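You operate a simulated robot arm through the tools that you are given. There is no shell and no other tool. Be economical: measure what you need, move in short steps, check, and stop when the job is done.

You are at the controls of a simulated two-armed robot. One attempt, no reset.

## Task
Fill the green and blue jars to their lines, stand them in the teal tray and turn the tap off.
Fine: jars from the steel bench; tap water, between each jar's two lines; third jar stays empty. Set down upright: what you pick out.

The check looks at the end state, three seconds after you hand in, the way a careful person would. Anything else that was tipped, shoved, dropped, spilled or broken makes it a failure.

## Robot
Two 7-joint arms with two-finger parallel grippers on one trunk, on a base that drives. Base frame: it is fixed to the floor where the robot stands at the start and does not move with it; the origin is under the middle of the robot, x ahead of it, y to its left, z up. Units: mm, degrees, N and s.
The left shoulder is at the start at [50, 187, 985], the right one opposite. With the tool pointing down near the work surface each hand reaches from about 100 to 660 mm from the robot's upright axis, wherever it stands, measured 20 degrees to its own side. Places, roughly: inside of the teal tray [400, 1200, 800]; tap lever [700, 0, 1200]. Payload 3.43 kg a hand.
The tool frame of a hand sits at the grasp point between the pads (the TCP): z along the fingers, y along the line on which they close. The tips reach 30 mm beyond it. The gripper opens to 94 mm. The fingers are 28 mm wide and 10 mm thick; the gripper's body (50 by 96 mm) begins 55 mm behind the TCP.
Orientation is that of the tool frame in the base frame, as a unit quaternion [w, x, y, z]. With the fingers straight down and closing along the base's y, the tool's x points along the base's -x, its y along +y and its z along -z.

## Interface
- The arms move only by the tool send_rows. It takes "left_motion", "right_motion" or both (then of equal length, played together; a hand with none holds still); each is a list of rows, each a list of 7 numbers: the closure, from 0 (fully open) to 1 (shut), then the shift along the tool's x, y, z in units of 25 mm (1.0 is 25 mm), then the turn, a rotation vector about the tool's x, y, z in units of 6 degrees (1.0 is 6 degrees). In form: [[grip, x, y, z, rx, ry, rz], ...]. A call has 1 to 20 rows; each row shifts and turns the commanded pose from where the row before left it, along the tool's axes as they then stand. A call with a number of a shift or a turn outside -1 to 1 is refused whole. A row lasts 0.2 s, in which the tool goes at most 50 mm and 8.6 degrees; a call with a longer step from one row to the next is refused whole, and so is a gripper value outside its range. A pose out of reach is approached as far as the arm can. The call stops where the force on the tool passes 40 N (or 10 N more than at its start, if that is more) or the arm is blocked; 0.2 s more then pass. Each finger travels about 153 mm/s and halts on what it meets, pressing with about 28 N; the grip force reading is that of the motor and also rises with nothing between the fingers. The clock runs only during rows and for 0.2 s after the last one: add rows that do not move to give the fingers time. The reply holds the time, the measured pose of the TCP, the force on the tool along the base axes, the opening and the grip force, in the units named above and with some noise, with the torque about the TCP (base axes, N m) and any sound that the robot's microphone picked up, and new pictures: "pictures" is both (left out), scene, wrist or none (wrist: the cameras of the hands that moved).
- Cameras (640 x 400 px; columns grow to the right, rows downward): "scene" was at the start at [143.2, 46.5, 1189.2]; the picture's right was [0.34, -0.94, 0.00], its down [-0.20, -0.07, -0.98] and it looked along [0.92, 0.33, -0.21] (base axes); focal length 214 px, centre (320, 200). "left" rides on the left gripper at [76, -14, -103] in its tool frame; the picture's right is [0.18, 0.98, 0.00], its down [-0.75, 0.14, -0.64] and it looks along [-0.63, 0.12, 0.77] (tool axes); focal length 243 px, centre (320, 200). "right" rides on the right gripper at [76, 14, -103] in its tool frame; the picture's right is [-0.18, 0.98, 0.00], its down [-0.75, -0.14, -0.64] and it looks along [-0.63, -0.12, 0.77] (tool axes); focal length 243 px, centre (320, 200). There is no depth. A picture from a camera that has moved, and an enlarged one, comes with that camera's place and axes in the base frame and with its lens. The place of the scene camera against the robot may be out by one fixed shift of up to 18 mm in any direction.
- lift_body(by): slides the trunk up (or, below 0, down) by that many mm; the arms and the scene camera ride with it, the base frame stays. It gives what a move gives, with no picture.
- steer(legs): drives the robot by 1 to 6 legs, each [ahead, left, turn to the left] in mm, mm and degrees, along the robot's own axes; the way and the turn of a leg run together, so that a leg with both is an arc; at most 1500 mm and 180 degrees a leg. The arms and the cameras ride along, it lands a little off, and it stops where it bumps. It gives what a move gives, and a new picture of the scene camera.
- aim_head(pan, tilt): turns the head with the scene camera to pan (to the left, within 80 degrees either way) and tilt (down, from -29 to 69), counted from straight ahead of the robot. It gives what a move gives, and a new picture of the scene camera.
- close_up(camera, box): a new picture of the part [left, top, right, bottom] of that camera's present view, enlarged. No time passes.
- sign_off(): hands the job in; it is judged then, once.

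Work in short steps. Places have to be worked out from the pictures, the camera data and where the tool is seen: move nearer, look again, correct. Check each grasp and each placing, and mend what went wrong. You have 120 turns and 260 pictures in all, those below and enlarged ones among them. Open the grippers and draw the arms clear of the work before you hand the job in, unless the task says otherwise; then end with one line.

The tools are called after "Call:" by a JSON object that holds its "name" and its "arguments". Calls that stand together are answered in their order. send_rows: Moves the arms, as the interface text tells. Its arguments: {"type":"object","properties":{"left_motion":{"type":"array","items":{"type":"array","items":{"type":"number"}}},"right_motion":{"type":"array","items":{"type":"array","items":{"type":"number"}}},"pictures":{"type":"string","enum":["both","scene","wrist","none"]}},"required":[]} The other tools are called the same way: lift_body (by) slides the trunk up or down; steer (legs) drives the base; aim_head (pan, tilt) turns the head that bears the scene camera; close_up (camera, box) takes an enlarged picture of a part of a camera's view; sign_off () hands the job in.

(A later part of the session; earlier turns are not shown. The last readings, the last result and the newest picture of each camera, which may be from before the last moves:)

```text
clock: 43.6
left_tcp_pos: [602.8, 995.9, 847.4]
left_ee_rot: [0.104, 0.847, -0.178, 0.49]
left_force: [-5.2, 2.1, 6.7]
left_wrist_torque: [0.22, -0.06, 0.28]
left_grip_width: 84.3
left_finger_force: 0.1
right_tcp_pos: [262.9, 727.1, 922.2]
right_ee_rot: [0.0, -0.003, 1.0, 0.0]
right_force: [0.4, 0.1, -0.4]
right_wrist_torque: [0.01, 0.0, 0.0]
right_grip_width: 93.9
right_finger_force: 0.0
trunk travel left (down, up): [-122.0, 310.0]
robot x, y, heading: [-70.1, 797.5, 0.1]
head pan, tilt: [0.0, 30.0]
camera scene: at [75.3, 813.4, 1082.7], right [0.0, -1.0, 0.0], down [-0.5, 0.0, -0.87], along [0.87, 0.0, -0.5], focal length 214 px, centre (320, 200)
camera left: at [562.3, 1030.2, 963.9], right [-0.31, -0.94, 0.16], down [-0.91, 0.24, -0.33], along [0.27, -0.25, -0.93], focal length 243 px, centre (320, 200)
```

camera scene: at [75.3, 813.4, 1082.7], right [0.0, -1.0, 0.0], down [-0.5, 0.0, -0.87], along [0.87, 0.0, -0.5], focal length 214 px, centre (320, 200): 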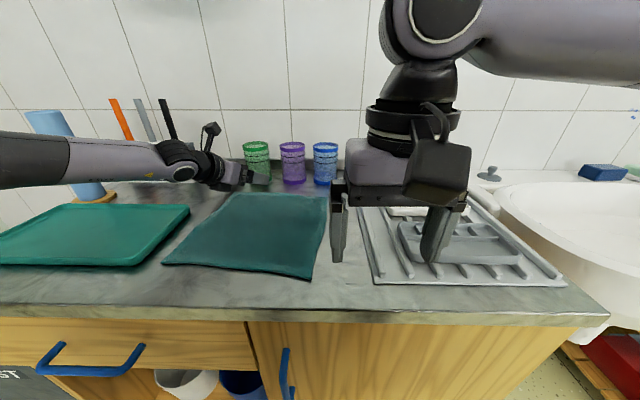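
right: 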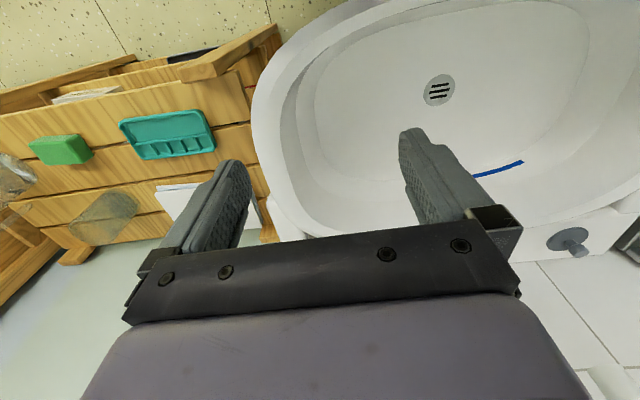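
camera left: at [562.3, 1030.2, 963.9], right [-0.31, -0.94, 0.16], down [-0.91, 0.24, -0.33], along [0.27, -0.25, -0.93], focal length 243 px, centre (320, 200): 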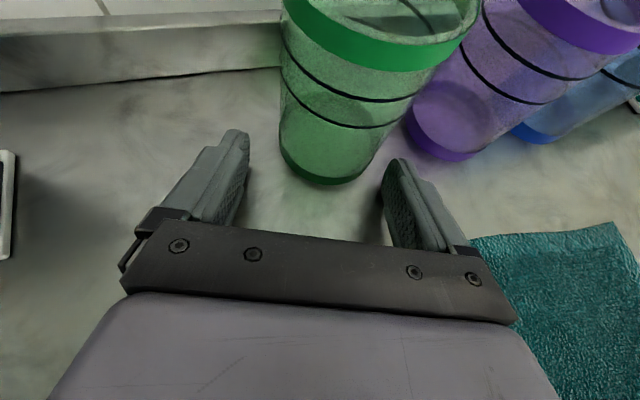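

The fingertips just brushed the bench (so bench z≈817, jar then ≈[636,972]). I raise 20 mm, shift 8 mm right, and advance 18 mm to check.

Call:
{"name": "send_rows", "arguments": {"left_motion": [[0.1, 0.69, 0.17, -0.4, 0, 0, 0], [0.1, 0, 0.17, 0, 0, 0, 0], [0.1, 0.36, 0, 0.62, 0, 0, 0], [0.1, 0, 0, 0, 0, 0, 0]], "pictures": "wrist"}}

```text
clock: 44.6
left_tcp_pos: [614.3, 981.8, 866.6]
left_ee_rot: [0.104, 0.848, -0.178, 0.489]
left_force: [0.7, 0.6, -0.1]
left_wrist_torque: [0.0, 0.0, 0.03]
left_grip_width: 84.5
left_finger_force: 0.1
left hand out of reach, approached as far as the arm can: row 3
right_tcp_pos: [263.3, 726.6, 921.1]
right_ee_rot: [0.0, -0.003, 1.0, 0.001]
right_force: [-0.4, -0.1, -0.1]
right_wrist_torque: [-0.03, 0.0, -0.03]
right_grip_width: 93.9
right_finger_force: 0.0
trunk travel left (down, up): [-122.0, 310.0]
robot x, y, heading: [-67.4, 799.2, 0.1]
head pan, tilt: [0.0, 30.0]
camera left: at [573.6, 1016.7, 983.0], right [-0.31, -0.94, 0.16], down [-0.91, 0.25, -0.33], along [0.27, -0.25, -0.93], focal length 243 px, centre (320, 200)
```

left: 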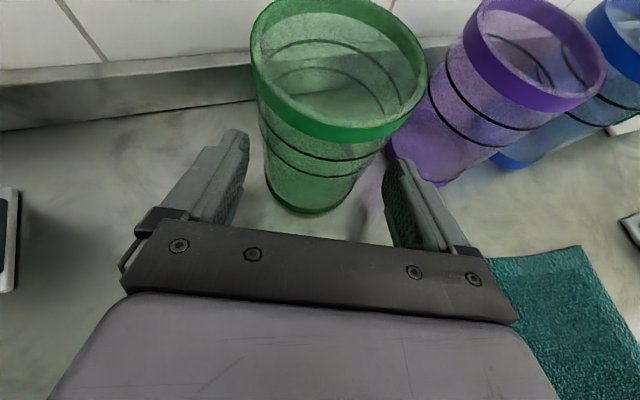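

Jar refined to [639,976], rim z 918. Arm reach is just short; I yaw 12° more (about the jar, relaxing the wrist), then advance 17 mm.

Call:
{"name": "send_rows", "arguments": {"left_motion": [[0.1, 0, -0.2, 0, -0.866, 0, 0.5], [0.1, 0, -0.2, 0, -0.866, 0, 0.5], [0.1, 0, 0, 0, 0, 0, 0], [0.1, 0.34, 0, 0.59, 0, 0, 0], [0.1, 0, 0, 0, 0, 0, 0]], "pictures": "wrist"}}

```text
clock: 45.8
left_tcp_pos: [617.1, 989.6, 867.0]
left_ee_rot: [0.155, 0.825, -0.265, 0.475]
left_force: [-0.3, 0.3, -0.3]
left_wrist_torque: [0.01, 0.02, 0.02]
left_grip_width: 84.5
left_finger_force: 0.1
left hand out of reach, approached as far as the arm can: row 4
right_tcp_pos: [264.0, 726.9, 922.3]
right_ee_rot: [0.0, -0.002, 1.0, 0.0]
right_force: [-0.2, 0.5, 0.4]
right_wrist_torque: [0.01, -0.01, 0.0]
right_grip_width: 94.1
right_finger_force: 0.1
trunk travel left (down, up): [-122.0, 310.0]
robot x, y, heading: [-70.7, 799.8, 0.1]
head pan, tilt: [0.0, 30.0]
camera left: at [583.8, 1031.5, 984.3], right [-0.5, -0.85, 0.16], down [-0.84, 0.43, -0.33], along [0.21, -0.3, -0.93], focal length 243 px, centre (320, 200)
```

left: 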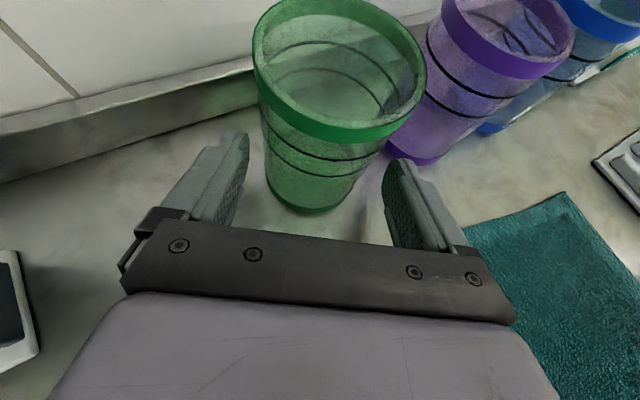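

The true radial limit is reached. A flatter hand (20° pitch) sets the wrist back and gains reach; I pitch up 10° and advance.

Call:
{"name": "send_rows", "arguments": {"left_motion": [[0.1, 0, -0.08, 0, 0, 0.83, 0], [0.1, 0, 0, 0, 0, 0.83, 0], [0.1, 0, 0, 0, 0, 0, 0], [0.1, 0.23, 0, 0.64, 0, 0, 0], [0.1, 0, 0, 0, 0, 0, 0]], "pictures": "wrist"}}

```text
clock: 47.0
left_tcp_pos: [623.2, 986.5, 870.9]
left_ee_rot: [0.178, 0.78, -0.251, 0.545]
left_force: [0.2, 0.1, -0.3]
left_wrist_torque: [-0.02, 0.02, 0.0]
left_grip_width: 84.5
left_finger_force: 0.0
left hand out of reach, approached as far as the arm can: row 4
right_tcp_pos: [262.7, 727.1, 920.1]
right_ee_rot: [0.0, -0.003, 1.0, 0.0]
right_force: [0.0, -0.1, 0.7]
right_wrist_torque: [0.0, 0.02, -0.02]
right_grip_width: 93.9
right_finger_force: 0.0
trunk travel left (down, up): [-122.0, 310.0]
robot x, y, heading: [-64.8, 800.1, 0.0]
head pan, tilt: [0.0, 30.0]
camera left: at [576.2, 1039.8, 976.4], right [-0.52, -0.83, 0.18], down [-0.78, 0.39, -0.49], along [0.34, -0.39, -0.85], focal length 243 px, centre (320, 200)
```

left: 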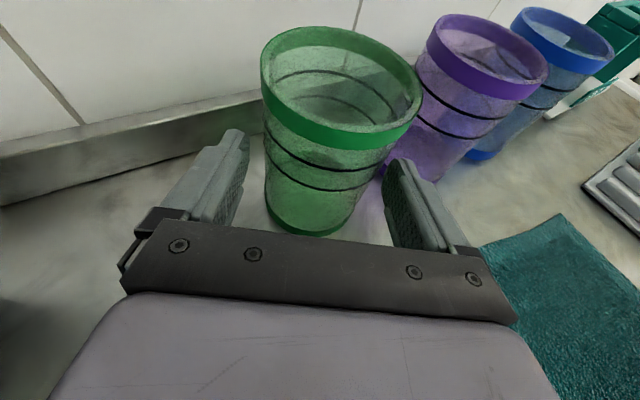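

The pads already span the jar's widest line (19 mm ahead of TCP, tips reach 30). That's enough; I close the gripper.

Call:
{"name": "send_rows", "arguments": {"left_motion": [[0.2, 0, 0, 0, 0, 0, 0], [1, 0, 0, 0, 0, 0, 0], [1, 0, 0, 0, 0, 0, 0], [1, 0, 0, 0, 0, 0, 0]], "pictures": "wrist"}}

```text
clock: 48.0
left_tcp_pos: [624.0, 986.1, 870.2]
left_ee_rot: [0.177, 0.78, -0.25, 0.545]
left_force: [0.2, 1.1, 0.4]
left_wrist_torque: [0.05, -0.06, 0.01]
left_grip_width: 64.7
left_finger_force: 27.9
right_tcp_pos: [263.9, 726.5, 921.1]
right_ee_rot: [0.0, -0.003, 1.0, 0.0]
right_force: [0.1, 0.6, 0.4]
right_wrist_torque: [-0.04, 0.01, -0.03]
right_grip_width: 93.9
right_finger_force: 0.1
trunk travel left (down, up): [-122.0, 310.0]
robot x, y, heading: [-67.6, 796.5, 0.3]
head pan, tilt: [0.0, 30.0]
camera left: at [576.1, 1039.7, 976.4], right [-0.52, -0.83, 0.18], down [-0.78, 0.39, -0.49], along [0.34, -0.39, -0.86], focal length 243 px, centre (320, 200)
```

left: 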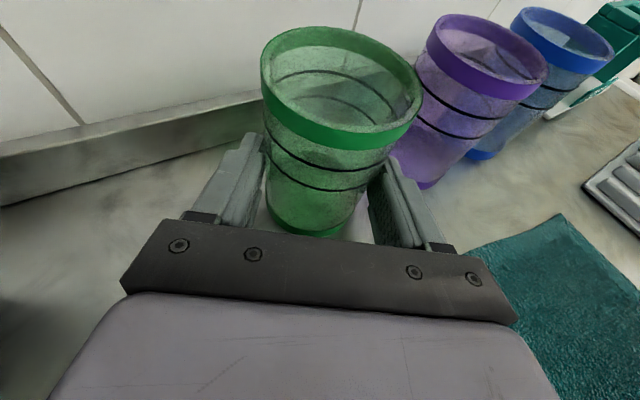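

Gripped at 64.7 mm. I lift with the trunk by 130 mm and look.

Call:
{"name": "lift_body", "arguments": {"by": 130}}

Call:
{"name": "close_up", "arguments": {"camera": "left", "box": [0, 0, 640, 400]}}

```text
clock: 49.6
left_tcp_pos: [624.7, 985.1, 998.9]
left_ee_rot: [0.178, 0.78, -0.251, 0.545]
left_force: [-0.4, 0.2, 0.2]
left_wrist_torque: [0.01, 0.01, -0.01]
left_grip_width: 64.8
left_finger_force: 27.6
right_tcp_pos: [263.6, 727.8, 1050.0]
right_ee_rot: [0.0, -0.002, 1.0, 0.0]
right_force: [0.2, 0.4, 0.3]
right_wrist_torque: [0.04, 0.02, 0.0]
right_grip_width: 93.6
right_finger_force: 0.1
trunk travel left (down, up): [-252.0, 180.0]
robot x, y, heading: [-70.5, 797.1, -0.1]
head pan, tilt: [0.0, 30.0]
```

```text
1.00 times, centred on (320, 200) of left (not enlarged: the box is as wide or as high as the picture)
camera zoom: at [576.3, 1039.7, 1106.1], right [-0.52, -0.83, 0.18], down [-0.78, 0.39, -0.49], along [0.34, -0.39, -0.86], focal length 243 px, centre (320, 200)
```

zoom: 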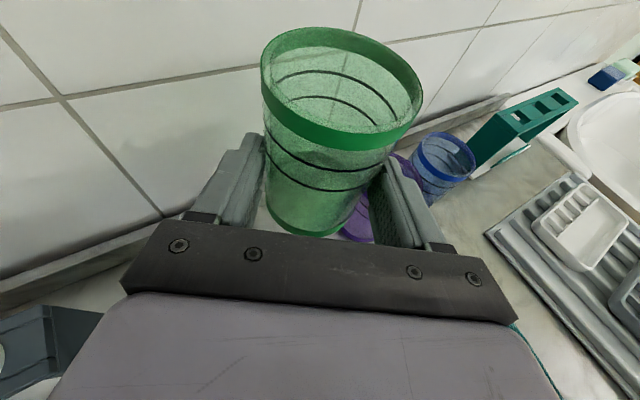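

The jar is held upright. I draw the hand back 150 mm in x, then drive back and right toward the sink.

Call:
{"name": "send_rows", "arguments": {"left_motion": [[1, -0.277, 0.588, -0.76, 0, 0, 0], [1, -0.277, 0.588, -0.76, 0, 0, 0], [1, -0.277, 0.588, -0.76, 0, 0, 0], [1, -0.277, 0.588, -0.76, 0, 0, 0], [1, -0.277, 0.588, -0.76, 0, 0, 0], [1, -0.277, 0.588, -0.76, 0, 0, 0]], "pictures": "none"}}

Call:
{"name": "steer", "arguments": {"legs": [[-100, 0, 0], [0, -750, 0]]}}

Call:
{"name": "aim_head", "arguments": {"pan": 10, "tilt": 5}}

```text
clock: 51.0
left_tcp_pos: [473.3, 988.1, 1001.3]
left_ee_rot: [0.177, 0.78, -0.251, 0.545]
left_force: [0.4, -0.8, -1.1]
left_wrist_torque: [0.04, 0.01, -0.03]
left_grip_width: 64.5
left_finger_force: 27.7
right_tcp_pos: [263.7, 726.6, 1051.4]
right_ee_rot: [0.0, -0.003, 1.0, 0.0]
right_force: [-1.3, 0.1, 0.1]
right_wrist_torque: [0.0, 0.02, -0.01]
right_grip_width: 94.2
right_finger_force: 0.1
trunk travel left (down, up): [-252.0, 180.0]
robot x, y, heading: [-66.3, 800.1, 0.0]
head pan, tilt: [0.0, 30.0]
```

```text
clock: 55.8
left_tcp_pos: [376.6, 245.9, 1000.9]
left_ee_rot: [0.177, 0.78, -0.251, 0.545]
left_force: [0.0, -0.3, 0.1]
left_wrist_torque: [0.0, 0.03, 0.02]
left_grip_width: 64.8
left_finger_force: 27.2
right_tcp_pos: [163.9, -14.3, 1051.2]
right_ee_rot: [0.0, -0.002, 1.0, 0.0]
right_force: [-0.1, -0.2, -0.2]
right_wrist_torque: [0.01, 0.03, 0.02]
right_grip_width: 94.2
right_finger_force: 0.1
trunk travel left (down, up): [-252.0, 180.0]
robot x, y, heading: [-169.8, 56.8, -0.0]
head pan, tilt: [0.0, 30.0]
camera scene: at [-23.4, 72.5, 1212.5], right [0.0, -1.0, 0.0], down [-0.5, 0.0, -0.87], along [0.87, 0.0, -0.5], focal length 214 px, centre (320, 200)
```

scene: 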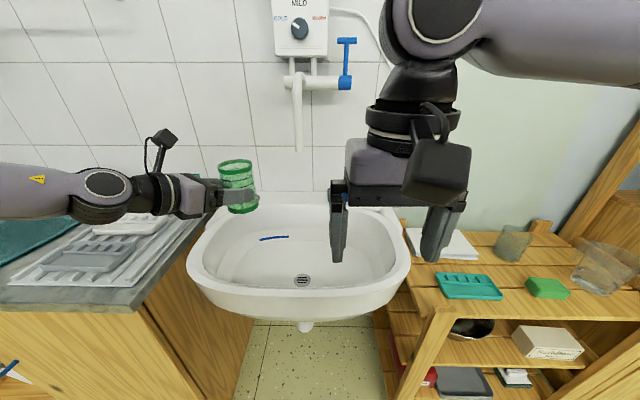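

```text
clock: 56.7
left_tcp_pos: [374.4, 246.6, 1001.4]
left_ee_rot: [0.177, 0.78, -0.251, 0.546]
left_force: [0.4, 0.3, -0.8]
left_wrist_torque: [0.03, 0.01, 0.02]
left_grip_width: 64.7
left_finger_force: 27.9
right_tcp_pos: [162.5, -14.4, 1050.8]
right_ee_rot: [0.0, -0.001, 1.0, 0.0]
right_force: [-0.2, 0.9, 0.0]
right_wrist_torque: [0.0, 0.02, 0.01]
right_grip_width: 94.1
right_finger_force: 0.0
trunk travel left (down, up): [-252.0, 180.0]
robot x, y, heading: [-170.0, 57.4, 0.0]
head pan, tilt: [10.0, 5.0]
camera scene: at [-23.4, 88.6, 1252.8], right [0.17, -0.98, 0.0], down [-0.09, -0.02, -1.0], along [0.98, 0.17, -0.09], focal length 214 px, centre (320, 200)
```

scene: 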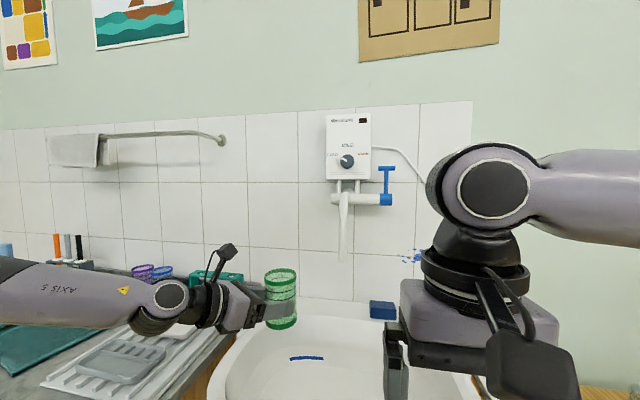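

I zoom on the tap to measure the spout and lever.

Call:
{"name": "close_up", "arguments": {"camera": "scene", "box": [300, 100, 460, 280]}}

```text
2.22 times, centred on (380, 190) of scene
camera zoom: at [-23.4, 88.6, 1252.8], right [0.17, -0.98, 0.0], down [-0.09, -0.02, -1.0], along [0.98, 0.17, -0.09], focal length 477 px, centre (187, 222)
```

zoom: 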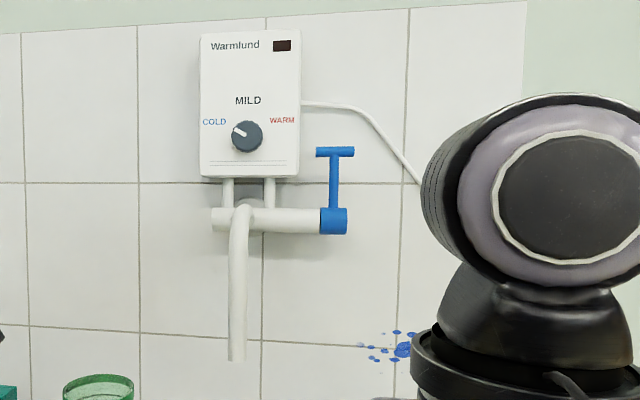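

Triangulated: spout tip ≈(505,125,1050), lever hub ≈(624,6,1199), T-bar z≈1289. I tuck the jar hand back and lower, then drive ahead 165.

Call:
{"name": "send_rows", "arguments": {"left_motion": [[1, -0.73, 0.353, -0.25, 0, 0, 0], [1, -0.73, 0.353, -0.25, 0, 0, 0], [1, -0.73, 0.353, -0.25, 0, 0, 0], [1, -0.73, 0.353, -0.25, 0, 0, 0]], "pictures": "none"}}

Call:
{"name": "steer", "arguments": {"legs": [[165, 0, 0]]}}

Call:
{"name": "lift_body", "arguments": {"by": 80}}

```text
clock: 57.7
left_tcp_pos: [315.0, 248.1, 940.9]
left_ee_rot: [0.178, 0.78, -0.252, 0.545]
left_force: [-0.3, -0.8, -0.3]
left_wrist_torque: [-0.01, 0.02, 0.04]
left_grip_width: 64.6
left_finger_force: 28.0
right_tcp_pos: [162.5, -14.1, 1051.0]
right_ee_rot: [0.0, -0.002, 1.0, 0.0]
right_force: [0.2, 0.2, -0.1]
right_wrist_torque: [-0.02, -0.01, 0.05]
right_grip_width: 94.1
right_finger_force: 0.1
trunk travel left (down, up): [-252.0, 180.0]
robot x, y, heading: [-165.7, 59.8, -0.3]
head pan, tilt: [10.0, 5.0]
```

```text
clock: 59.1
left_tcp_pos: [475.8, 247.2, 940.9]
left_ee_rot: [0.178, 0.78, -0.252, 0.544]
left_force: [0.3, 0.3, -0.3]
left_wrist_torque: [0.03, 0.02, -0.04]
left_grip_width: 64.4
left_finger_force: 28.3
right_tcp_pos: [323.6, -14.0, 1052.0]
right_ee_rot: [0.0, -0.001, 1.0, -0.001]
right_force: [-0.2, -0.3, 0.4]
right_wrist_torque: [-0.03, -0.02, -0.03]
right_grip_width: 93.7
right_finger_force: 0.1
trunk travel left (down, up): [-252.0, 180.0]
robot x, y, heading: [-7.7, 57.0, -0.2]
head pan, tilt: [10.0, 5.0]
camera scene: at [137.8, 89.0, 1252.8], right [0.18, -0.98, 0.0], down [-0.09, -0.02, -1.0], along [0.98, 0.17, -0.09], focal length 214 px, centre (320, 200)
```

scene: 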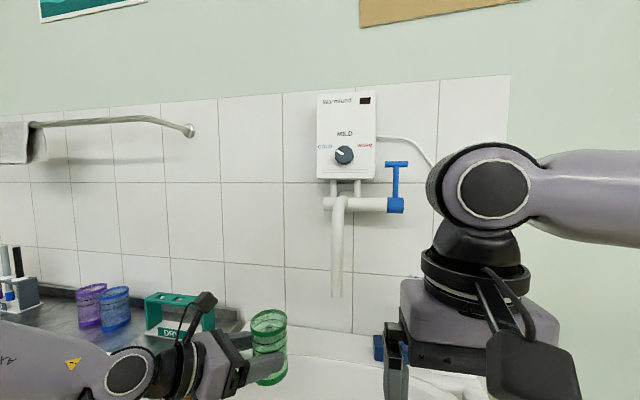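

```text
clock: 60.2
left_tcp_pos: [476.4, 247.7, 1021.3]
left_ee_rot: [0.177, 0.781, -0.251, 0.544]
left_force: [0.5, -0.9, -0.5]
left_wrist_torque: [-0.02, 0.0, 0.0]
left_grip_width: 64.6
left_finger_force: 27.7
right_tcp_pos: [324.6, -14.5, 1131.1]
right_ee_rot: [0.0, -0.001, 1.0, 0.001]
right_force: [0.1, 0.0, -0.4]
right_wrist_torque: [-0.03, 0.01, -0.01]
right_grip_width: 94.2
right_finger_force: 0.1
trunk travel left (down, up): [-332.0, 100.0]
robot x, y, heading: [-9.8, 59.3, 0.1]
head pan, tilt: [10.0, 5.0]
```

Spout tip consistently ≈(495,122,1054). I lower the jar hand and slide it under the spout with a 50 mm gap, then look.

Call:
{"name": "send_rows", "arguments": {"left_motion": [[1, -0.83, 0, 0.3, 0, 0, 0], [1, -0.83, 0, 0.3, 0, 0, 0], [1, -0.83, 0, 0.3, 0, 0, 0], [1, 0.18, 0.725, 0.495, 0, 0, 0], [1, 0.18, 0.725, 0.495, 0, 0, 0], [1, 0.18, 0.725, 0.495, 0, 0, 0], [1, 0.18, 0.725, 0.495, 0, 0, 0], [1, 0.18, 0.725, 0.495, 0, 0, 0], [1, 0, 0, 0, 0, 0, 0]], "pictures": "both"}}

```text
clock: 62.2
left_tcp_pos: [475.3, 138.4, 956.9]
left_ee_rot: [0.176, 0.781, -0.251, 0.544]
left_force: [0.0, 0.1, -1.5]
left_wrist_torque: [0.0, 0.01, -0.03]
left_grip_width: 64.5
left_finger_force: 27.5
left hand out of reach, approached as far as the arm can: row 8
right_tcp_pos: [324.3, -13.7, 1131.1]
right_ee_rot: [0.0, -0.002, 1.0, 0.0]
right_force: [-0.5, 0.5, 0.5]
right_wrist_torque: [0.02, -0.01, -0.01]
right_grip_width: 94.1
right_finger_force: 0.2
trunk travel left (down, up): [-332.0, 100.0]
robot x, y, heading: [-8.8, 55.5, -0.1]
head pan, tilt: [10.0, 5.0]
camera scene: at [137.4, 89.0, 1332.9], right [0.18, -0.98, 0.0], down [-0.09, -0.02, -1.0], along [0.98, 0.17, -0.09], focal length 214 px, centre (320, 200)
camera left: at [427.6, 191.9, 1064.5], right [-0.52, -0.83, 0.18], down [-0.78, 0.39, -0.49], along [0.34, -0.39, -0.86], focal length 243 px, centre (320, 200)
```

scene: 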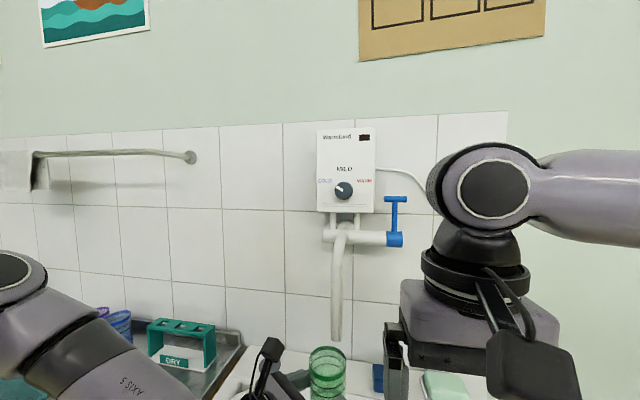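
left: 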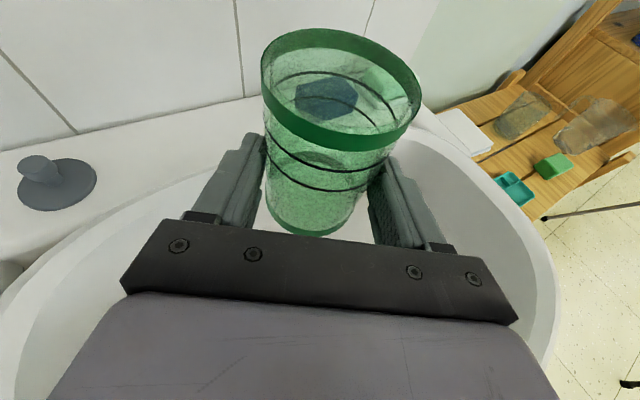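

Jar is near under the spout. I tilt the head down for a precise relative check.

Call:
{"name": "aim_head", "arguments": {"pan": 10, "tilt": 35}}

Call:
{"name": "close_up", "arguments": {"camera": "scene", "box": [240, 130, 440, 255]}}

```text
clock: 63.2
left_tcp_pos: [476.1, 139.4, 958.6]
left_ee_rot: [0.178, 0.78, -0.251, 0.545]
left_force: [0.1, -1.0, -0.2]
left_wrist_torque: [0.04, -0.01, 0.05]
left_grip_width: 64.7
left_finger_force: 27.7
right_tcp_pos: [323.7, -14.4, 1131.9]
right_ee_rot: [-0.001, -0.002, 1.0, 0.0]
right_force: [0.9, -0.4, 0.9]
right_wrist_torque: [0.03, 0.02, 0.04]
right_grip_width: 94.1
right_finger_force: 0.1
trunk travel left (down, up): [-332.0, 100.0]
robot x, y, heading: [-8.8, 59.0, 0.2]
head pan, tilt: [10.0, 35.0]
camera scene: at [133.7, 88.3, 1284.8], right [0.18, -0.98, 0.0], down [-0.56, -0.1, -0.82], along [0.81, 0.14, -0.57], focal length 214 px, centre (320, 200)
```

scene: 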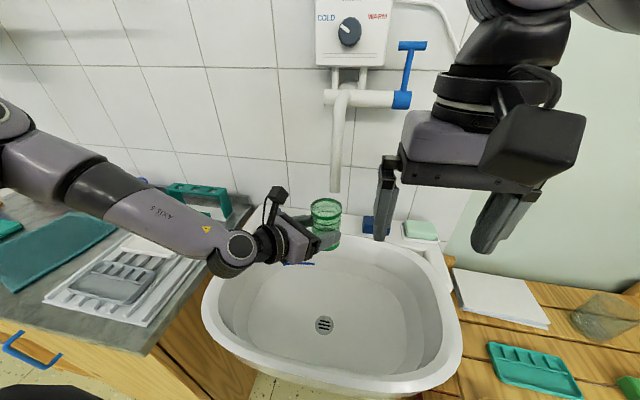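

```text
3.20 times, centred on (340, 192) of scene
camera zoom: at [133.7, 88.3, 1284.8], right [0.18, -0.98, 0.0], down [-0.56, -0.1, -0.82], along [0.81, 0.14, -0.57], focal length 686 px, centre (256, 224)
```

zoom: 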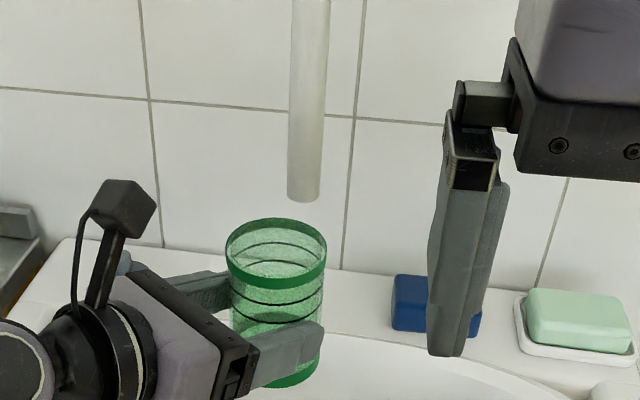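

Jar needs ≈17 mm more to the right; gap under the spout ~48 mm. I nudge the base right 17 and raise the trunk 22.

Call:
{"name": "steer", "arguments": {"legs": [[0, -17, 0]]}}

Call:
{"name": "lift_body", "arguments": {"by": 22}}

Call:
{"name": "close_up", "arguments": {"camera": "scene", "box": [240, 130, 440, 255]}}

```text
clock: 64.0
left_tcp_pos: [475.1, 122.2, 957.8]
left_ee_rot: [0.176, 0.78, -0.25, 0.545]
left_force: [-0.2, 0.0, -1.1]
left_wrist_torque: [0.04, -0.02, 0.01]
left_grip_width: 64.2
left_finger_force: 27.9
right_tcp_pos: [324.6, -30.7, 1131.7]
right_ee_rot: [0.0, -0.003, 1.0, 0.0]
right_force: [-0.3, 0.0, -0.2]
right_wrist_torque: [0.01, 0.02, -0.01]
right_grip_width: 94.1
right_finger_force: 0.1
trunk travel left (down, up): [-332.0, 100.0]
robot x, y, heading: [-10.8, 42.7, -0.0]
head pan, tilt: [10.0, 35.0]
camera scene: at [133.7, 70.9, 1284.7], right [0.18, -0.98, 0.0], down [-0.56, -0.1, -0.82], along [0.81, 0.14, -0.57], focal length 214 px, centre (320, 200)
```

scene: 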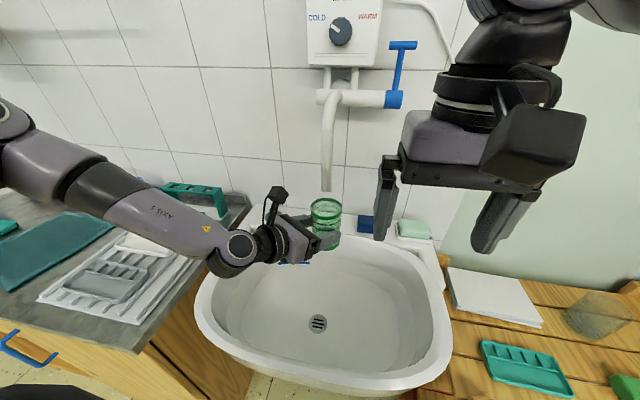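

```text
clock: 64.7
left_tcp_pos: [476.0, 122.0, 980.9]
left_ee_rot: [0.177, 0.781, -0.25, 0.545]
left_force: [-0.5, -0.6, -0.4]
left_wrist_torque: [-0.01, 0.01, -0.01]
left_grip_width: 64.4
left_finger_force: 27.9
right_tcp_pos: [324.3, -30.5, 1153.7]
right_ee_rot: [0.0, -0.001, 1.0, 0.0]
right_force: [-0.3, 1.0, -0.3]
right_wrist_torque: [-0.04, 0.0, 0.0]
right_grip_width: 94.2
right_finger_force: 0.0
trunk travel left (down, up): [-354.0, 78.0]
robot x, y, heading: [-10.3, 36.2, 0.1]
head pan, tilt: [10.0, 35.0]
```

```text
3.20 times, centred on (340, 192) of scene
camera zoom: at [133.9, 71.7, 1306.7], right [0.18, -0.98, 0.0], down [-0.56, -0.1, -0.82], along [0.81, 0.14, -0.57], focal length 686 px, centre (256, 224)
```

zoom: 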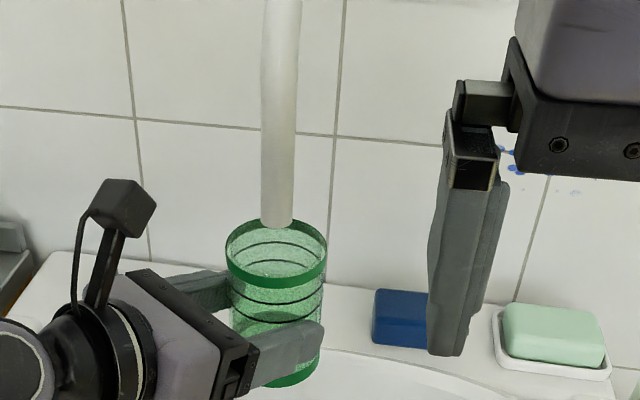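

The jar is directly below the spout with ~25 mm gap. Now the right hand: raise 100, then pitch it forward 60°.

Call:
{"name": "send_rows", "arguments": {"right_motion": [[0, 0, 0.26, -1, 0, 0, 0], [0, 0, 0.26, -1, 0, 0, 0], [0, 0, 0.26, -1, 0, 0, 0], [0, 0, 0.26, -1, 0, 0, 0], [0, 0, 0, 0, 0, -1, 0], [0, 0, 0, 0, 0, -1, 0], [0, 0, 0, 0, 0, -1, 0], [0, 0, 0, 0, 0, -1, 0], [0, 0, 0, 0, 0, -1, 0], [0, 0, 0, 0, 0, -1, 0], [0, 0, 0, 0, 0, -1, 0], [0, 0, 0, 0, 0, -1, 0], [0, 0, 0, 0, 0, -1, 0], [0, 0, 0, 0, 0, -1, 0], [0, 0, 0, 0, 0, 0, 0]], "pictures": "none"}}

Call:
{"name": "aim_head", "arguments": {"pan": 0, "tilt": 15}}

```text
clock: 67.7
left_tcp_pos: [475.6, 122.6, 980.9]
left_ee_rot: [0.178, 0.78, -0.251, 0.544]
left_force: [0.2, 0.8, -1.2]
left_wrist_torque: [-0.02, -0.02, 0.03]
left_grip_width: 64.6
left_finger_force: 28.1
right_tcp_pos: [358.2, -17.2, 1283.0]
right_ee_rot: [0.465, 0.093, 0.88, 0.022]
right_force: [-0.8, 0.0, -0.3]
right_wrist_torque: [0.03, -0.03, 0.02]
right_grip_width: 93.9
right_finger_force: 0.0
trunk travel left (down, up): [-354.0, 78.0]
robot x, y, heading: [-8.9, 37.3, 0.3]
head pan, tilt: [10.0, 35.0]
stopped in row 15 (right hand): the arm was blocked; the commanded pose is now the measured one
```

```text
clock: 68.5
left_tcp_pos: [475.3, 122.7, 980.5]
left_ee_rot: [0.178, 0.78, -0.251, 0.544]
left_force: [1.3, -0.9, -0.9]
left_wrist_torque: [-0.01, 0.01, 0.03]
left_grip_width: 64.5
left_finger_force: 27.9
right_tcp_pos: [358.7, -16.8, 1282.7]
right_ee_rot: [0.464, 0.095, 0.881, 0.025]
right_force: [0.1, 0.1, 0.1]
right_wrist_torque: [-0.01, 0.02, 0.04]
right_grip_width: 93.7
right_finger_force: 0.0
trunk travel left (down, up): [-354.0, 78.0]
robot x, y, heading: [-7.8, 38.4, -0.0]
head pan, tilt: [0.0, 15.0]
camera scene: at [132.1, 59.7, 1299.4], right [0.04, -1.0, 0.0], down [-0.64, -0.03, -0.77], along [0.77, 0.03, -0.64], focal length 214 px, centre (320, 200)
```

scene: 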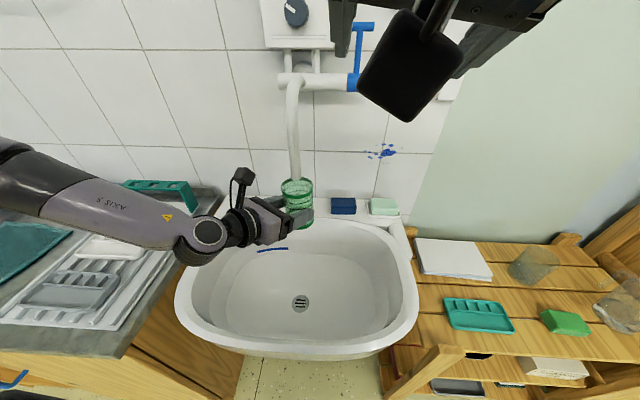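

The right arm is touching the head (camera was pushed down). I move the right hand away: forward, right and a bit down.

Call:
{"name": "send_rows", "arguments": {"right_motion": [[0, -0.4, -0.21, 0.94, 0, 0, 0], [0, -0.4, -0.21, 0.94, 0, 0, 0], [0, -0.4, -0.21, 0.94, 0, 0, 0], [0, -0.4, -0.21, 0.94, 0, 0, 0], [0, -0.4, -0.21, 0.94, 0, 0, 0], [0, 0, 0, 0, 0, 0, 0]], "pictures": "both"}}

```text
clock: 69.9
left_tcp_pos: [476.8, 123.0, 980.5]
left_ee_rot: [0.177, 0.78, -0.25, 0.545]
left_force: [-0.2, 0.8, -1.5]
left_wrist_torque: [-0.01, 0.01, 0.05]
left_grip_width: 64.6
left_finger_force: 28.5
right_tcp_pos: [478.5, -57.2, 1252.3]
right_ee_rot: [0.466, 0.088, 0.88, 0.018]
right_force: [0.2, 0.2, -0.5]
right_wrist_torque: [-0.02, -0.03, 0.05]
right_grip_width: 93.9
right_finger_force: 0.1
trunk travel left (down, up): [-354.0, 78.0]
robot x, y, heading: [-11.0, 43.4, 0.1]
head pan, tilt: [0.0, 15.0]
camera scene: at [140.3, 56.5, 1338.7], right [0.0, -1.0, 0.0], down [-0.26, 0.0, -0.97], along [0.97, 0.0, -0.26], focal length 214 px, centre (320, 200)
camera right: at [353.5, -24.0, 1249.4], right [0.23, 0.94, 0.26], down [-0.13, -0.24, 0.96], along [0.96, -0.26, 0.07], focal length 243 px, centre (320, 200)
```

scene: 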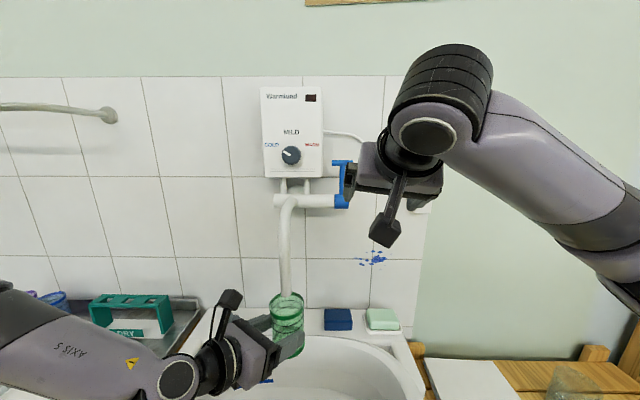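
right: 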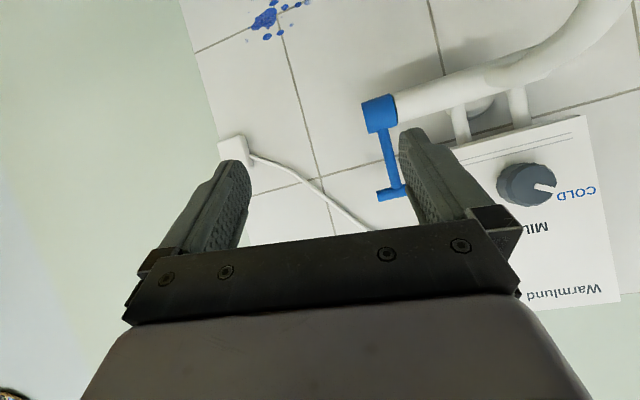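

Arm is clear and the head is back. The lever stem is near (620,-11), T-bar z≈1280. I close the right gripper to ~40 mm, shift 46 left and advance 90 toward the stem.

Call:
{"name": "send_rows", "arguments": {"right_motion": [[0.57, 0.16, 0.9, -0.05, 0, 0, 0], [0.57, 0.16, 0.9, -0.05, 0, 0, 0], [0.57, -0.46, 0.12, 0.765, 0, 0, 0], [0.57, -0.46, 0.12, 0.765, 0, 0, 0], [0.57, -0.46, 0.12, 0.765, 0, 0, 0], [0.57, -0.46, 0.12, 0.765, 0, 0, 0], [0.57, 0, 0, 0, 0, 0, 0]], "pictures": "both"}}

```text
clock: 71.5
left_tcp_pos: [476.1, 122.7, 979.9]
left_ee_rot: [0.178, 0.78, -0.251, 0.544]
left_force: [-0.1, 0.5, 0.1]
left_wrist_torque: [0.0, 0.03, -0.02]
left_grip_width: 64.4
left_finger_force: 28.6
right_tcp_pos: [566.6, -9.6, 1245.7]
right_ee_rot: [0.464, 0.086, 0.881, 0.019]
right_force: [0.5, -0.4, -0.2]
right_wrist_torque: [0.01, 0.01, 0.06]
right_grip_width: 40.2
right_finger_force: 0.0
trunk travel left (down, up): [-354.0, 78.0]
robot x, y, heading: [-13.6, 37.6, 0.0]
head pan, tilt: [0.0, 15.0]
camera scene: at [140.3, 56.4, 1338.7], right [0.0, -1.0, 0.0], down [-0.26, 0.0, -0.97], along [0.97, 0.0, -0.26], focal length 214 px, centre (320, 200)
camera right: at [442.4, 23.4, 1242.8], right [0.23, 0.94, 0.26], down [-0.13, -0.24, 0.96], along [0.96, -0.26, 0.07], focal length 243 px, centre (320, 200)
```

scene: 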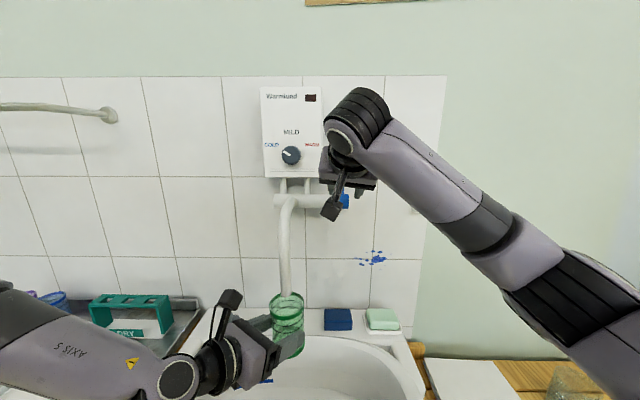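
right: 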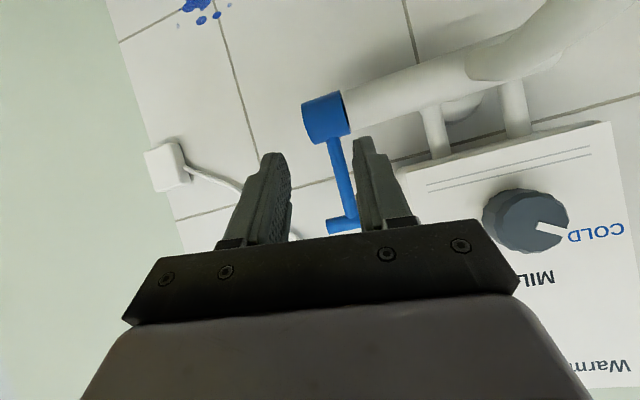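

The stem sits between the fingers; parallax puts it at x≈635. I advance 60 mm and look before closing.

Call:
{"name": "send_rows", "arguments": {"right_motion": [[0.57, -0.44, 0.11, 0.66, 0, 0, 0], [0.57, -0.44, 0.11, 0.66, 0, 0, 0], [0.57, -0.44, 0.11, 0.66, 0, 0, 0], [0.57, 0, 0, 0, 0, 0, 0]], "pictures": "wrist"}}

```text
clock: 72.5
left_tcp_pos: [476.0, 121.2, 980.2]
left_ee_rot: [0.177, 0.781, -0.251, 0.544]
left_force: [-0.2, -0.4, -0.3]
left_wrist_torque: [-0.01, -0.01, 0.01]
left_grip_width: 64.4
left_finger_force: 27.6
right_tcp_pos: [627.1, -11.1, 1246.9]
right_ee_rot: [0.465, 0.087, 0.881, 0.019]
right_force: [-0.5, -0.6, 0.4]
right_wrist_torque: [0.0, 0.0, -0.02]
right_grip_width: 40.3
right_finger_force: 0.0
trunk travel left (down, up): [-354.0, 78.0]
robot x, y, heading: [-8.8, 41.4, 0.1]
head pan, tilt: [0.0, 15.0]
camera right: at [502.2, 22.8, 1245.1], right [0.23, 0.94, 0.26], down [-0.13, -0.24, 0.96], along [0.96, -0.26, 0.07], focal length 243 px, centre (320, 200)
```

right: 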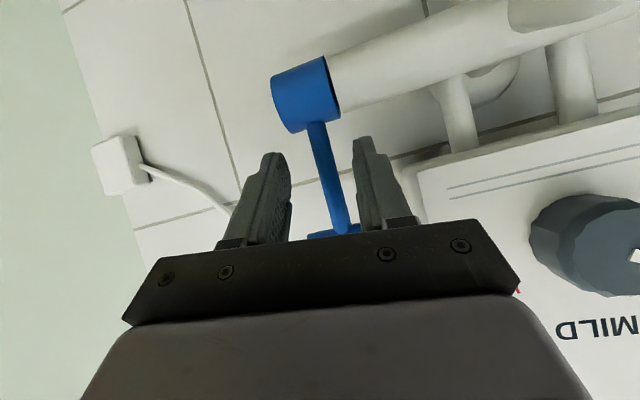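

Hub is nearer x≈655; I advance 18 mm more and close on the stem.

Call:
{"name": "send_rows", "arguments": {"right_motion": [[0.57, -0.4, 0.1, 0.59, 0, 0, 0], [0.57, 0, 0, 0, 0, 0, 0], [1, 0, 0, 0, 0, 0, 0], [1, 0, 0, 0, 0, 0, 0], [1, 0, 0, 0, 0, 0, 0]], "pictures": "both"}}

```text
clock: 73.7
left_tcp_pos: [475.8, 123.1, 980.7]
left_ee_rot: [0.178, 0.78, -0.251, 0.545]
left_force: [-0.4, 0.6, 0.1]
left_wrist_torque: [0.0, 0.02, 0.01]
left_grip_width: 64.6
left_finger_force: 27.6
right_tcp_pos: [646.0, -10.8, 1247.5]
right_ee_rot: [0.465, 0.085, 0.881, 0.019]
right_force: [1.4, 0.8, 0.7]
right_wrist_torque: [-1.86, -0.07, 0.05]
right_grip_width: 16.0
right_finger_force: 44.8
trunk travel left (down, up): [-354.0, 78.0]
robot x, y, heading: [-9.0, 41.6, 0.1]
head pan, tilt: [0.0, 15.0]
camera scene: at [140.5, 56.9, 1338.7], right [0.0, -1.0, 0.0], down [-0.26, 0.0, -0.97], along [0.97, 0.0, -0.26], focal length 214 px, centre (320, 200)
camera right: at [521.2, 23.0, 1245.2], right [0.23, 0.94, 0.26], down [-0.13, -0.23, 0.96], along [0.96, -0.26, 0.07], focal length 243 px, centre (320, 200)
```

scene: 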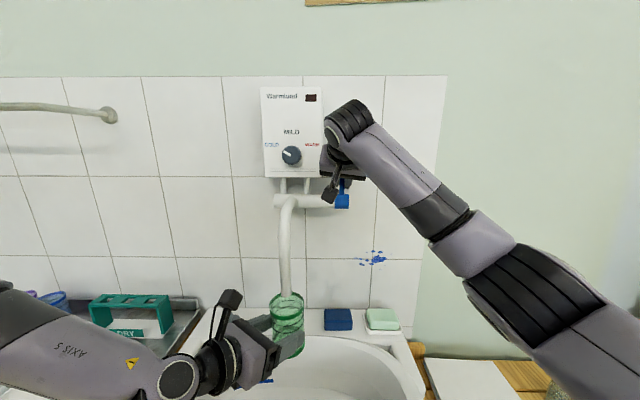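
right: 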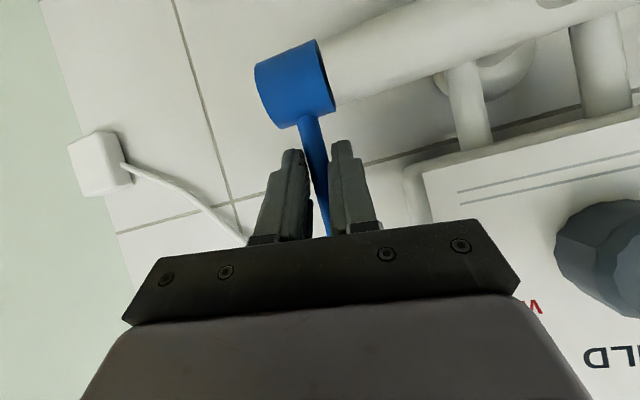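

Stem gripped. I pull gently ~15 mm toward the robot to see whether the water starts and watch the force.

Call:
{"name": "send_rows", "arguments": {"right_motion": [[1, 0.2, -0.045, -0.225, 0, 0, 0], [1, 0.2, -0.045, -0.225, 0, 0, 0]], "pictures": "both"}}

```text
clock: 74.3
left_tcp_pos: [477.0, 122.8, 979.7]
left_ee_rot: [0.179, 0.78, -0.251, 0.545]
left_force: [-0.5, -0.7, -0.4]
left_wrist_torque: [0.02, 0.04, 0.0]
left_grip_width: 64.2
left_finger_force: 28.1
right_tcp_pos: [632.8, -8.9, 1245.4]
right_ee_rot: [0.466, 0.086, 0.88, 0.021]
right_force: [17.9, 4.0, 7.9]
right_wrist_torque: [-1.38, -1.14, -0.04]
right_grip_width: 14.8
right_finger_force: 44.6
trunk travel left (down, up): [-354.0, 78.0]
robot x, y, heading: [-5.7, 42.1, -0.1]
head pan, tilt: [0.0, 15.0]
camera scene: at [142.4, 57.4, 1338.5], right [0.0, -1.0, 0.0], down [-0.26, 0.0, -0.97], along [0.97, 0.0, -0.26], focal length 214 px, centre (320, 200)
camera right: at [507.9, 23.9, 1242.2], right [0.23, 0.94, 0.26], down [-0.14, -0.24, 0.96], along [0.96, -0.26, 0.07], focal length 243 px, centre (320, 200)
```

scene: 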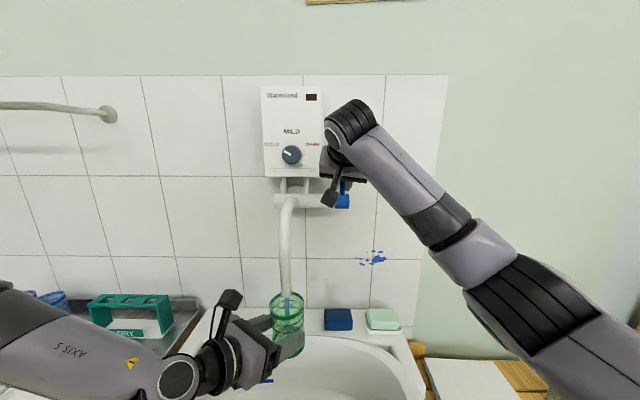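
right: 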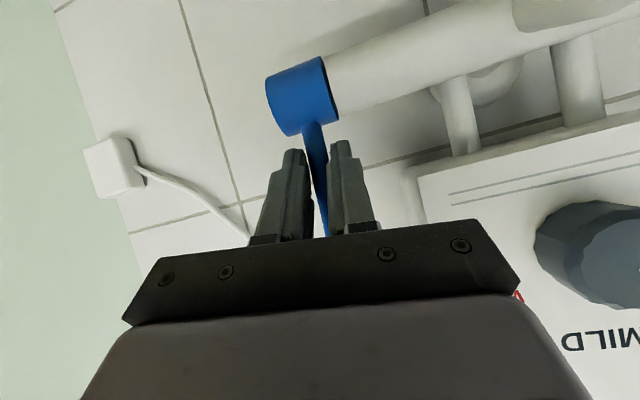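

A bluish stream seems to appear under the spout; zoom in (clock stands still).

Call:
{"name": "close_up", "arguments": {"camera": "scene", "box": [220, 240, 360, 370]}}

Call:
{"name": "close_up", "arguments": {"camera": "left", "box": [240, 0, 440, 250]}}

```text
3.08 times, centred on (290, 305) of scene
camera zoom: at [142.4, 57.4, 1338.5], right [0.0, -1.0, 0.0], down [-0.26, 0.0, -0.97], along [0.97, 0.0, -0.26], focal length 660 px, centre (412, -123)
```

zoom: 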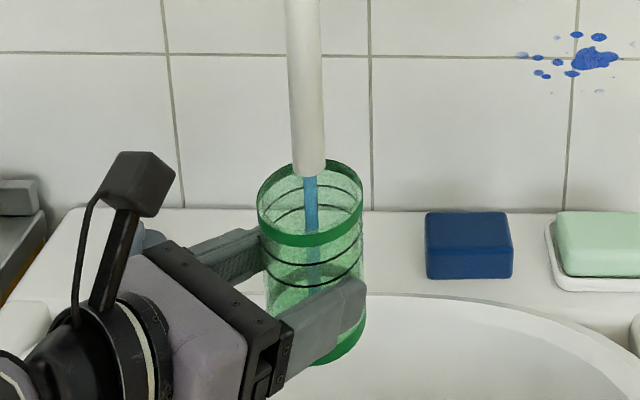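

```text
1.60 times, centred on (340, 125) of left
camera zoom: at [429.1, 176.4, 1085.7], right [-0.52, -0.83, 0.18], down [-0.78, 0.39, -0.49], along [0.34, -0.39, -0.86], focal length 388 px, centre (288, 320)
```

zoom: 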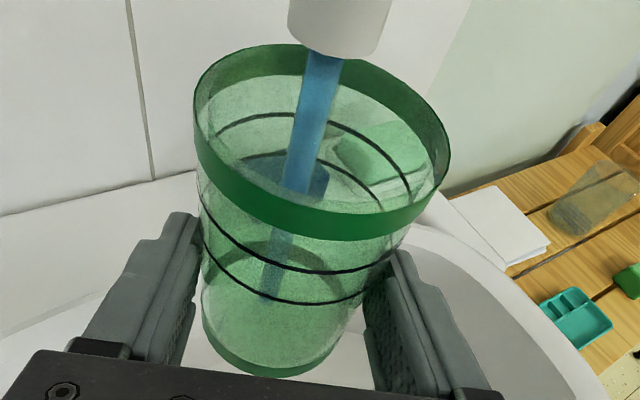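

Water runs cleanly into the jar. I hold still for 1 s and check the level.

Call:
{"name": "send_rows", "arguments": {"left_motion": [[1, 0, 0, 0, 0, 0, 0], [1, 0, 0, 0, 0, 0, 0], [1, 0, 0, 0, 0, 0, 0], [1, 0, 0, 0, 0, 0, 0]], "pictures": "wrist"}}

```text
clock: 75.3
left_tcp_pos: [476.9, 122.7, 980.1]
left_ee_rot: [0.179, 0.78, -0.251, 0.544]
left_force: [-0.6, 0.1, -0.7]
left_wrist_torque: [0.05, 0.01, -0.01]
left_grip_width: 64.2
left_finger_force: 28.1
right_tcp_pos: [632.4, -8.6, 1245.5]
right_ee_rot: [0.467, 0.086, 0.88, 0.019]
right_force: [16.0, 4.3, 10.8]
right_wrist_torque: [-1.33, -1.19, -0.05]
right_grip_width: 14.7
right_finger_force: 44.9
trunk travel left (down, up): [-354.0, 78.0]
robot x, y, heading: [-4.7, 42.1, -0.1]
head pan, tilt: [0.0, 15.0]
camera left: at [428.5, 176.4, 1085.9], right [-0.52, -0.83, 0.18], down [-0.78, 0.39, -0.49], along [0.34, -0.39, -0.86], focal length 243 px, centre (320, 200)
```

left: 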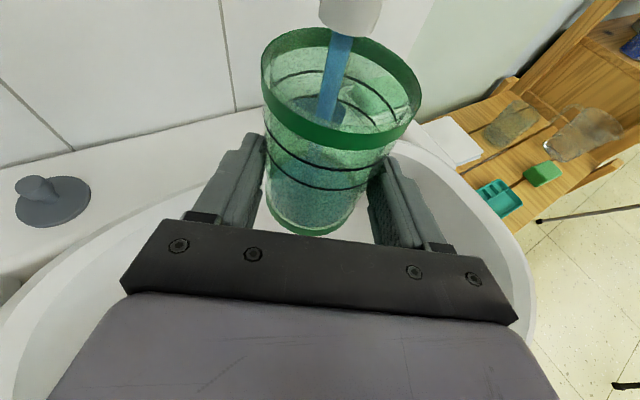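

Level check.

Call:
{"name": "close_up", "arguments": {"camera": "left", "box": [240, 10, 440, 240]}}

Call:
{"name": "close_up", "arguments": {"camera": "scene", "box": [250, 270, 330, 365]}}

```text
1.74 times, centred on (340, 125) of left
camera zoom: at [428.5, 176.4, 1085.9], right [-0.52, -0.83, 0.18], down [-0.78, 0.39, -0.49], along [0.34, -0.39, -0.86], focal length 422 px, centre (285, 330)
```

zoom: 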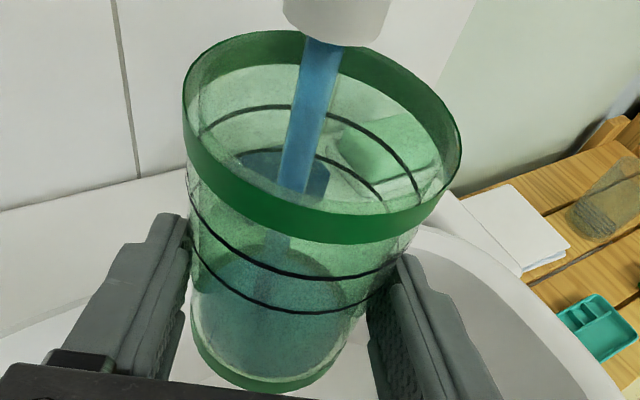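

```text
4.21 times, centred on (290, 318) of scene
camera zoom: at [141.7, 57.4, 1338.6], right [0.0, -1.0, 0.0], down [-0.26, 0.0, -0.97], along [0.97, 0.0, -0.26], focal length 903 px, centre (446, -295)
```

zoom: 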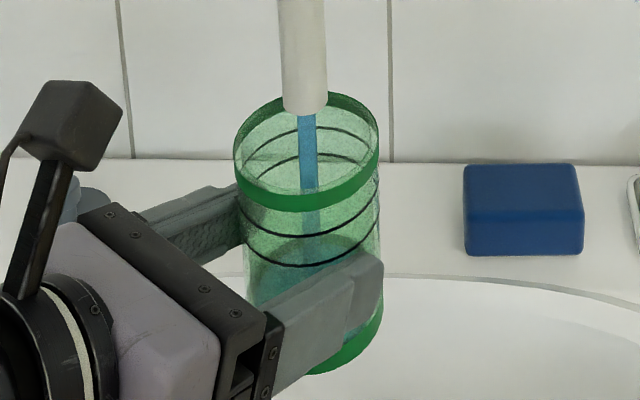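

Level about 30 % of the way to the lower line after ~1.2 s. I wait another 1.6 s.

Call:
{"name": "send_rows", "arguments": {"left_motion": [[1, 0, 0, 0, 0, 0, 0], [1, 0, 0, 0, 0, 0, 0], [1, 0, 0, 0, 0, 0, 0], [1, 0, 0, 0, 0, 0, 0], [1, 0, 0, 0, 0, 0, 0], [1, 0, 0, 0, 0, 0, 0], [1, 0, 0, 0, 0, 0, 0]], "pictures": "none"}}

Call:
{"name": "close_up", "arguments": {"camera": "left", "box": [240, 10, 440, 240]}}

Call:
{"name": "close_up", "arguments": {"camera": "scene", "box": [250, 270, 330, 365]}}

```text
clock: 76.9
left_tcp_pos: [476.5, 122.5, 980.1]
left_ee_rot: [0.178, 0.78, -0.251, 0.545]
left_force: [1.4, -0.4, -1.2]
left_wrist_torque: [0.0, 0.03, 0.0]
left_grip_width: 64.4
left_finger_force: 27.9
right_tcp_pos: [632.3, -8.6, 1245.0]
right_ee_rot: [0.466, 0.086, 0.88, 0.019]
right_force: [14.7, 5.3, 10.9]
right_wrist_torque: [-1.31, -1.06, -0.07]
right_grip_width: 14.4
right_finger_force: 44.8
trunk travel left (down, up): [-354.0, 78.0]
robot x, y, heading: [-5.7, 43.2, -0.2]
head pan, tilt: [0.0, 15.0]
```

```text
1.74 times, centred on (340, 125) of left
camera zoom: at [428.3, 176.4, 1086.0], right [-0.52, -0.83, 0.18], down [-0.78, 0.39, -0.49], along [0.34, -0.39, -0.86], focal length 422 px, centre (285, 330)
```

zoom: 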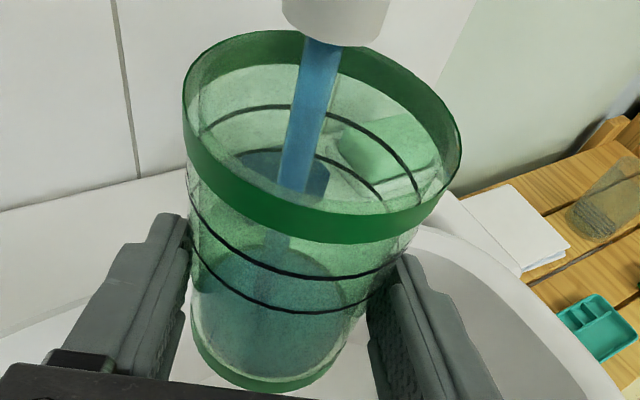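

```text
4.21 times, centred on (290, 318) of scene
camera zoom: at [141.3, 57.5, 1338.6], right [0.0, -1.0, 0.0], down [-0.26, 0.0, -0.97], along [0.97, 0.0, -0.26], focal length 903 px, centre (446, -295)
```

zoom: 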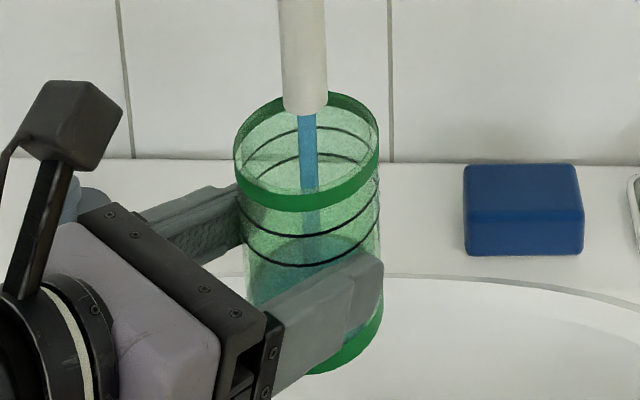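

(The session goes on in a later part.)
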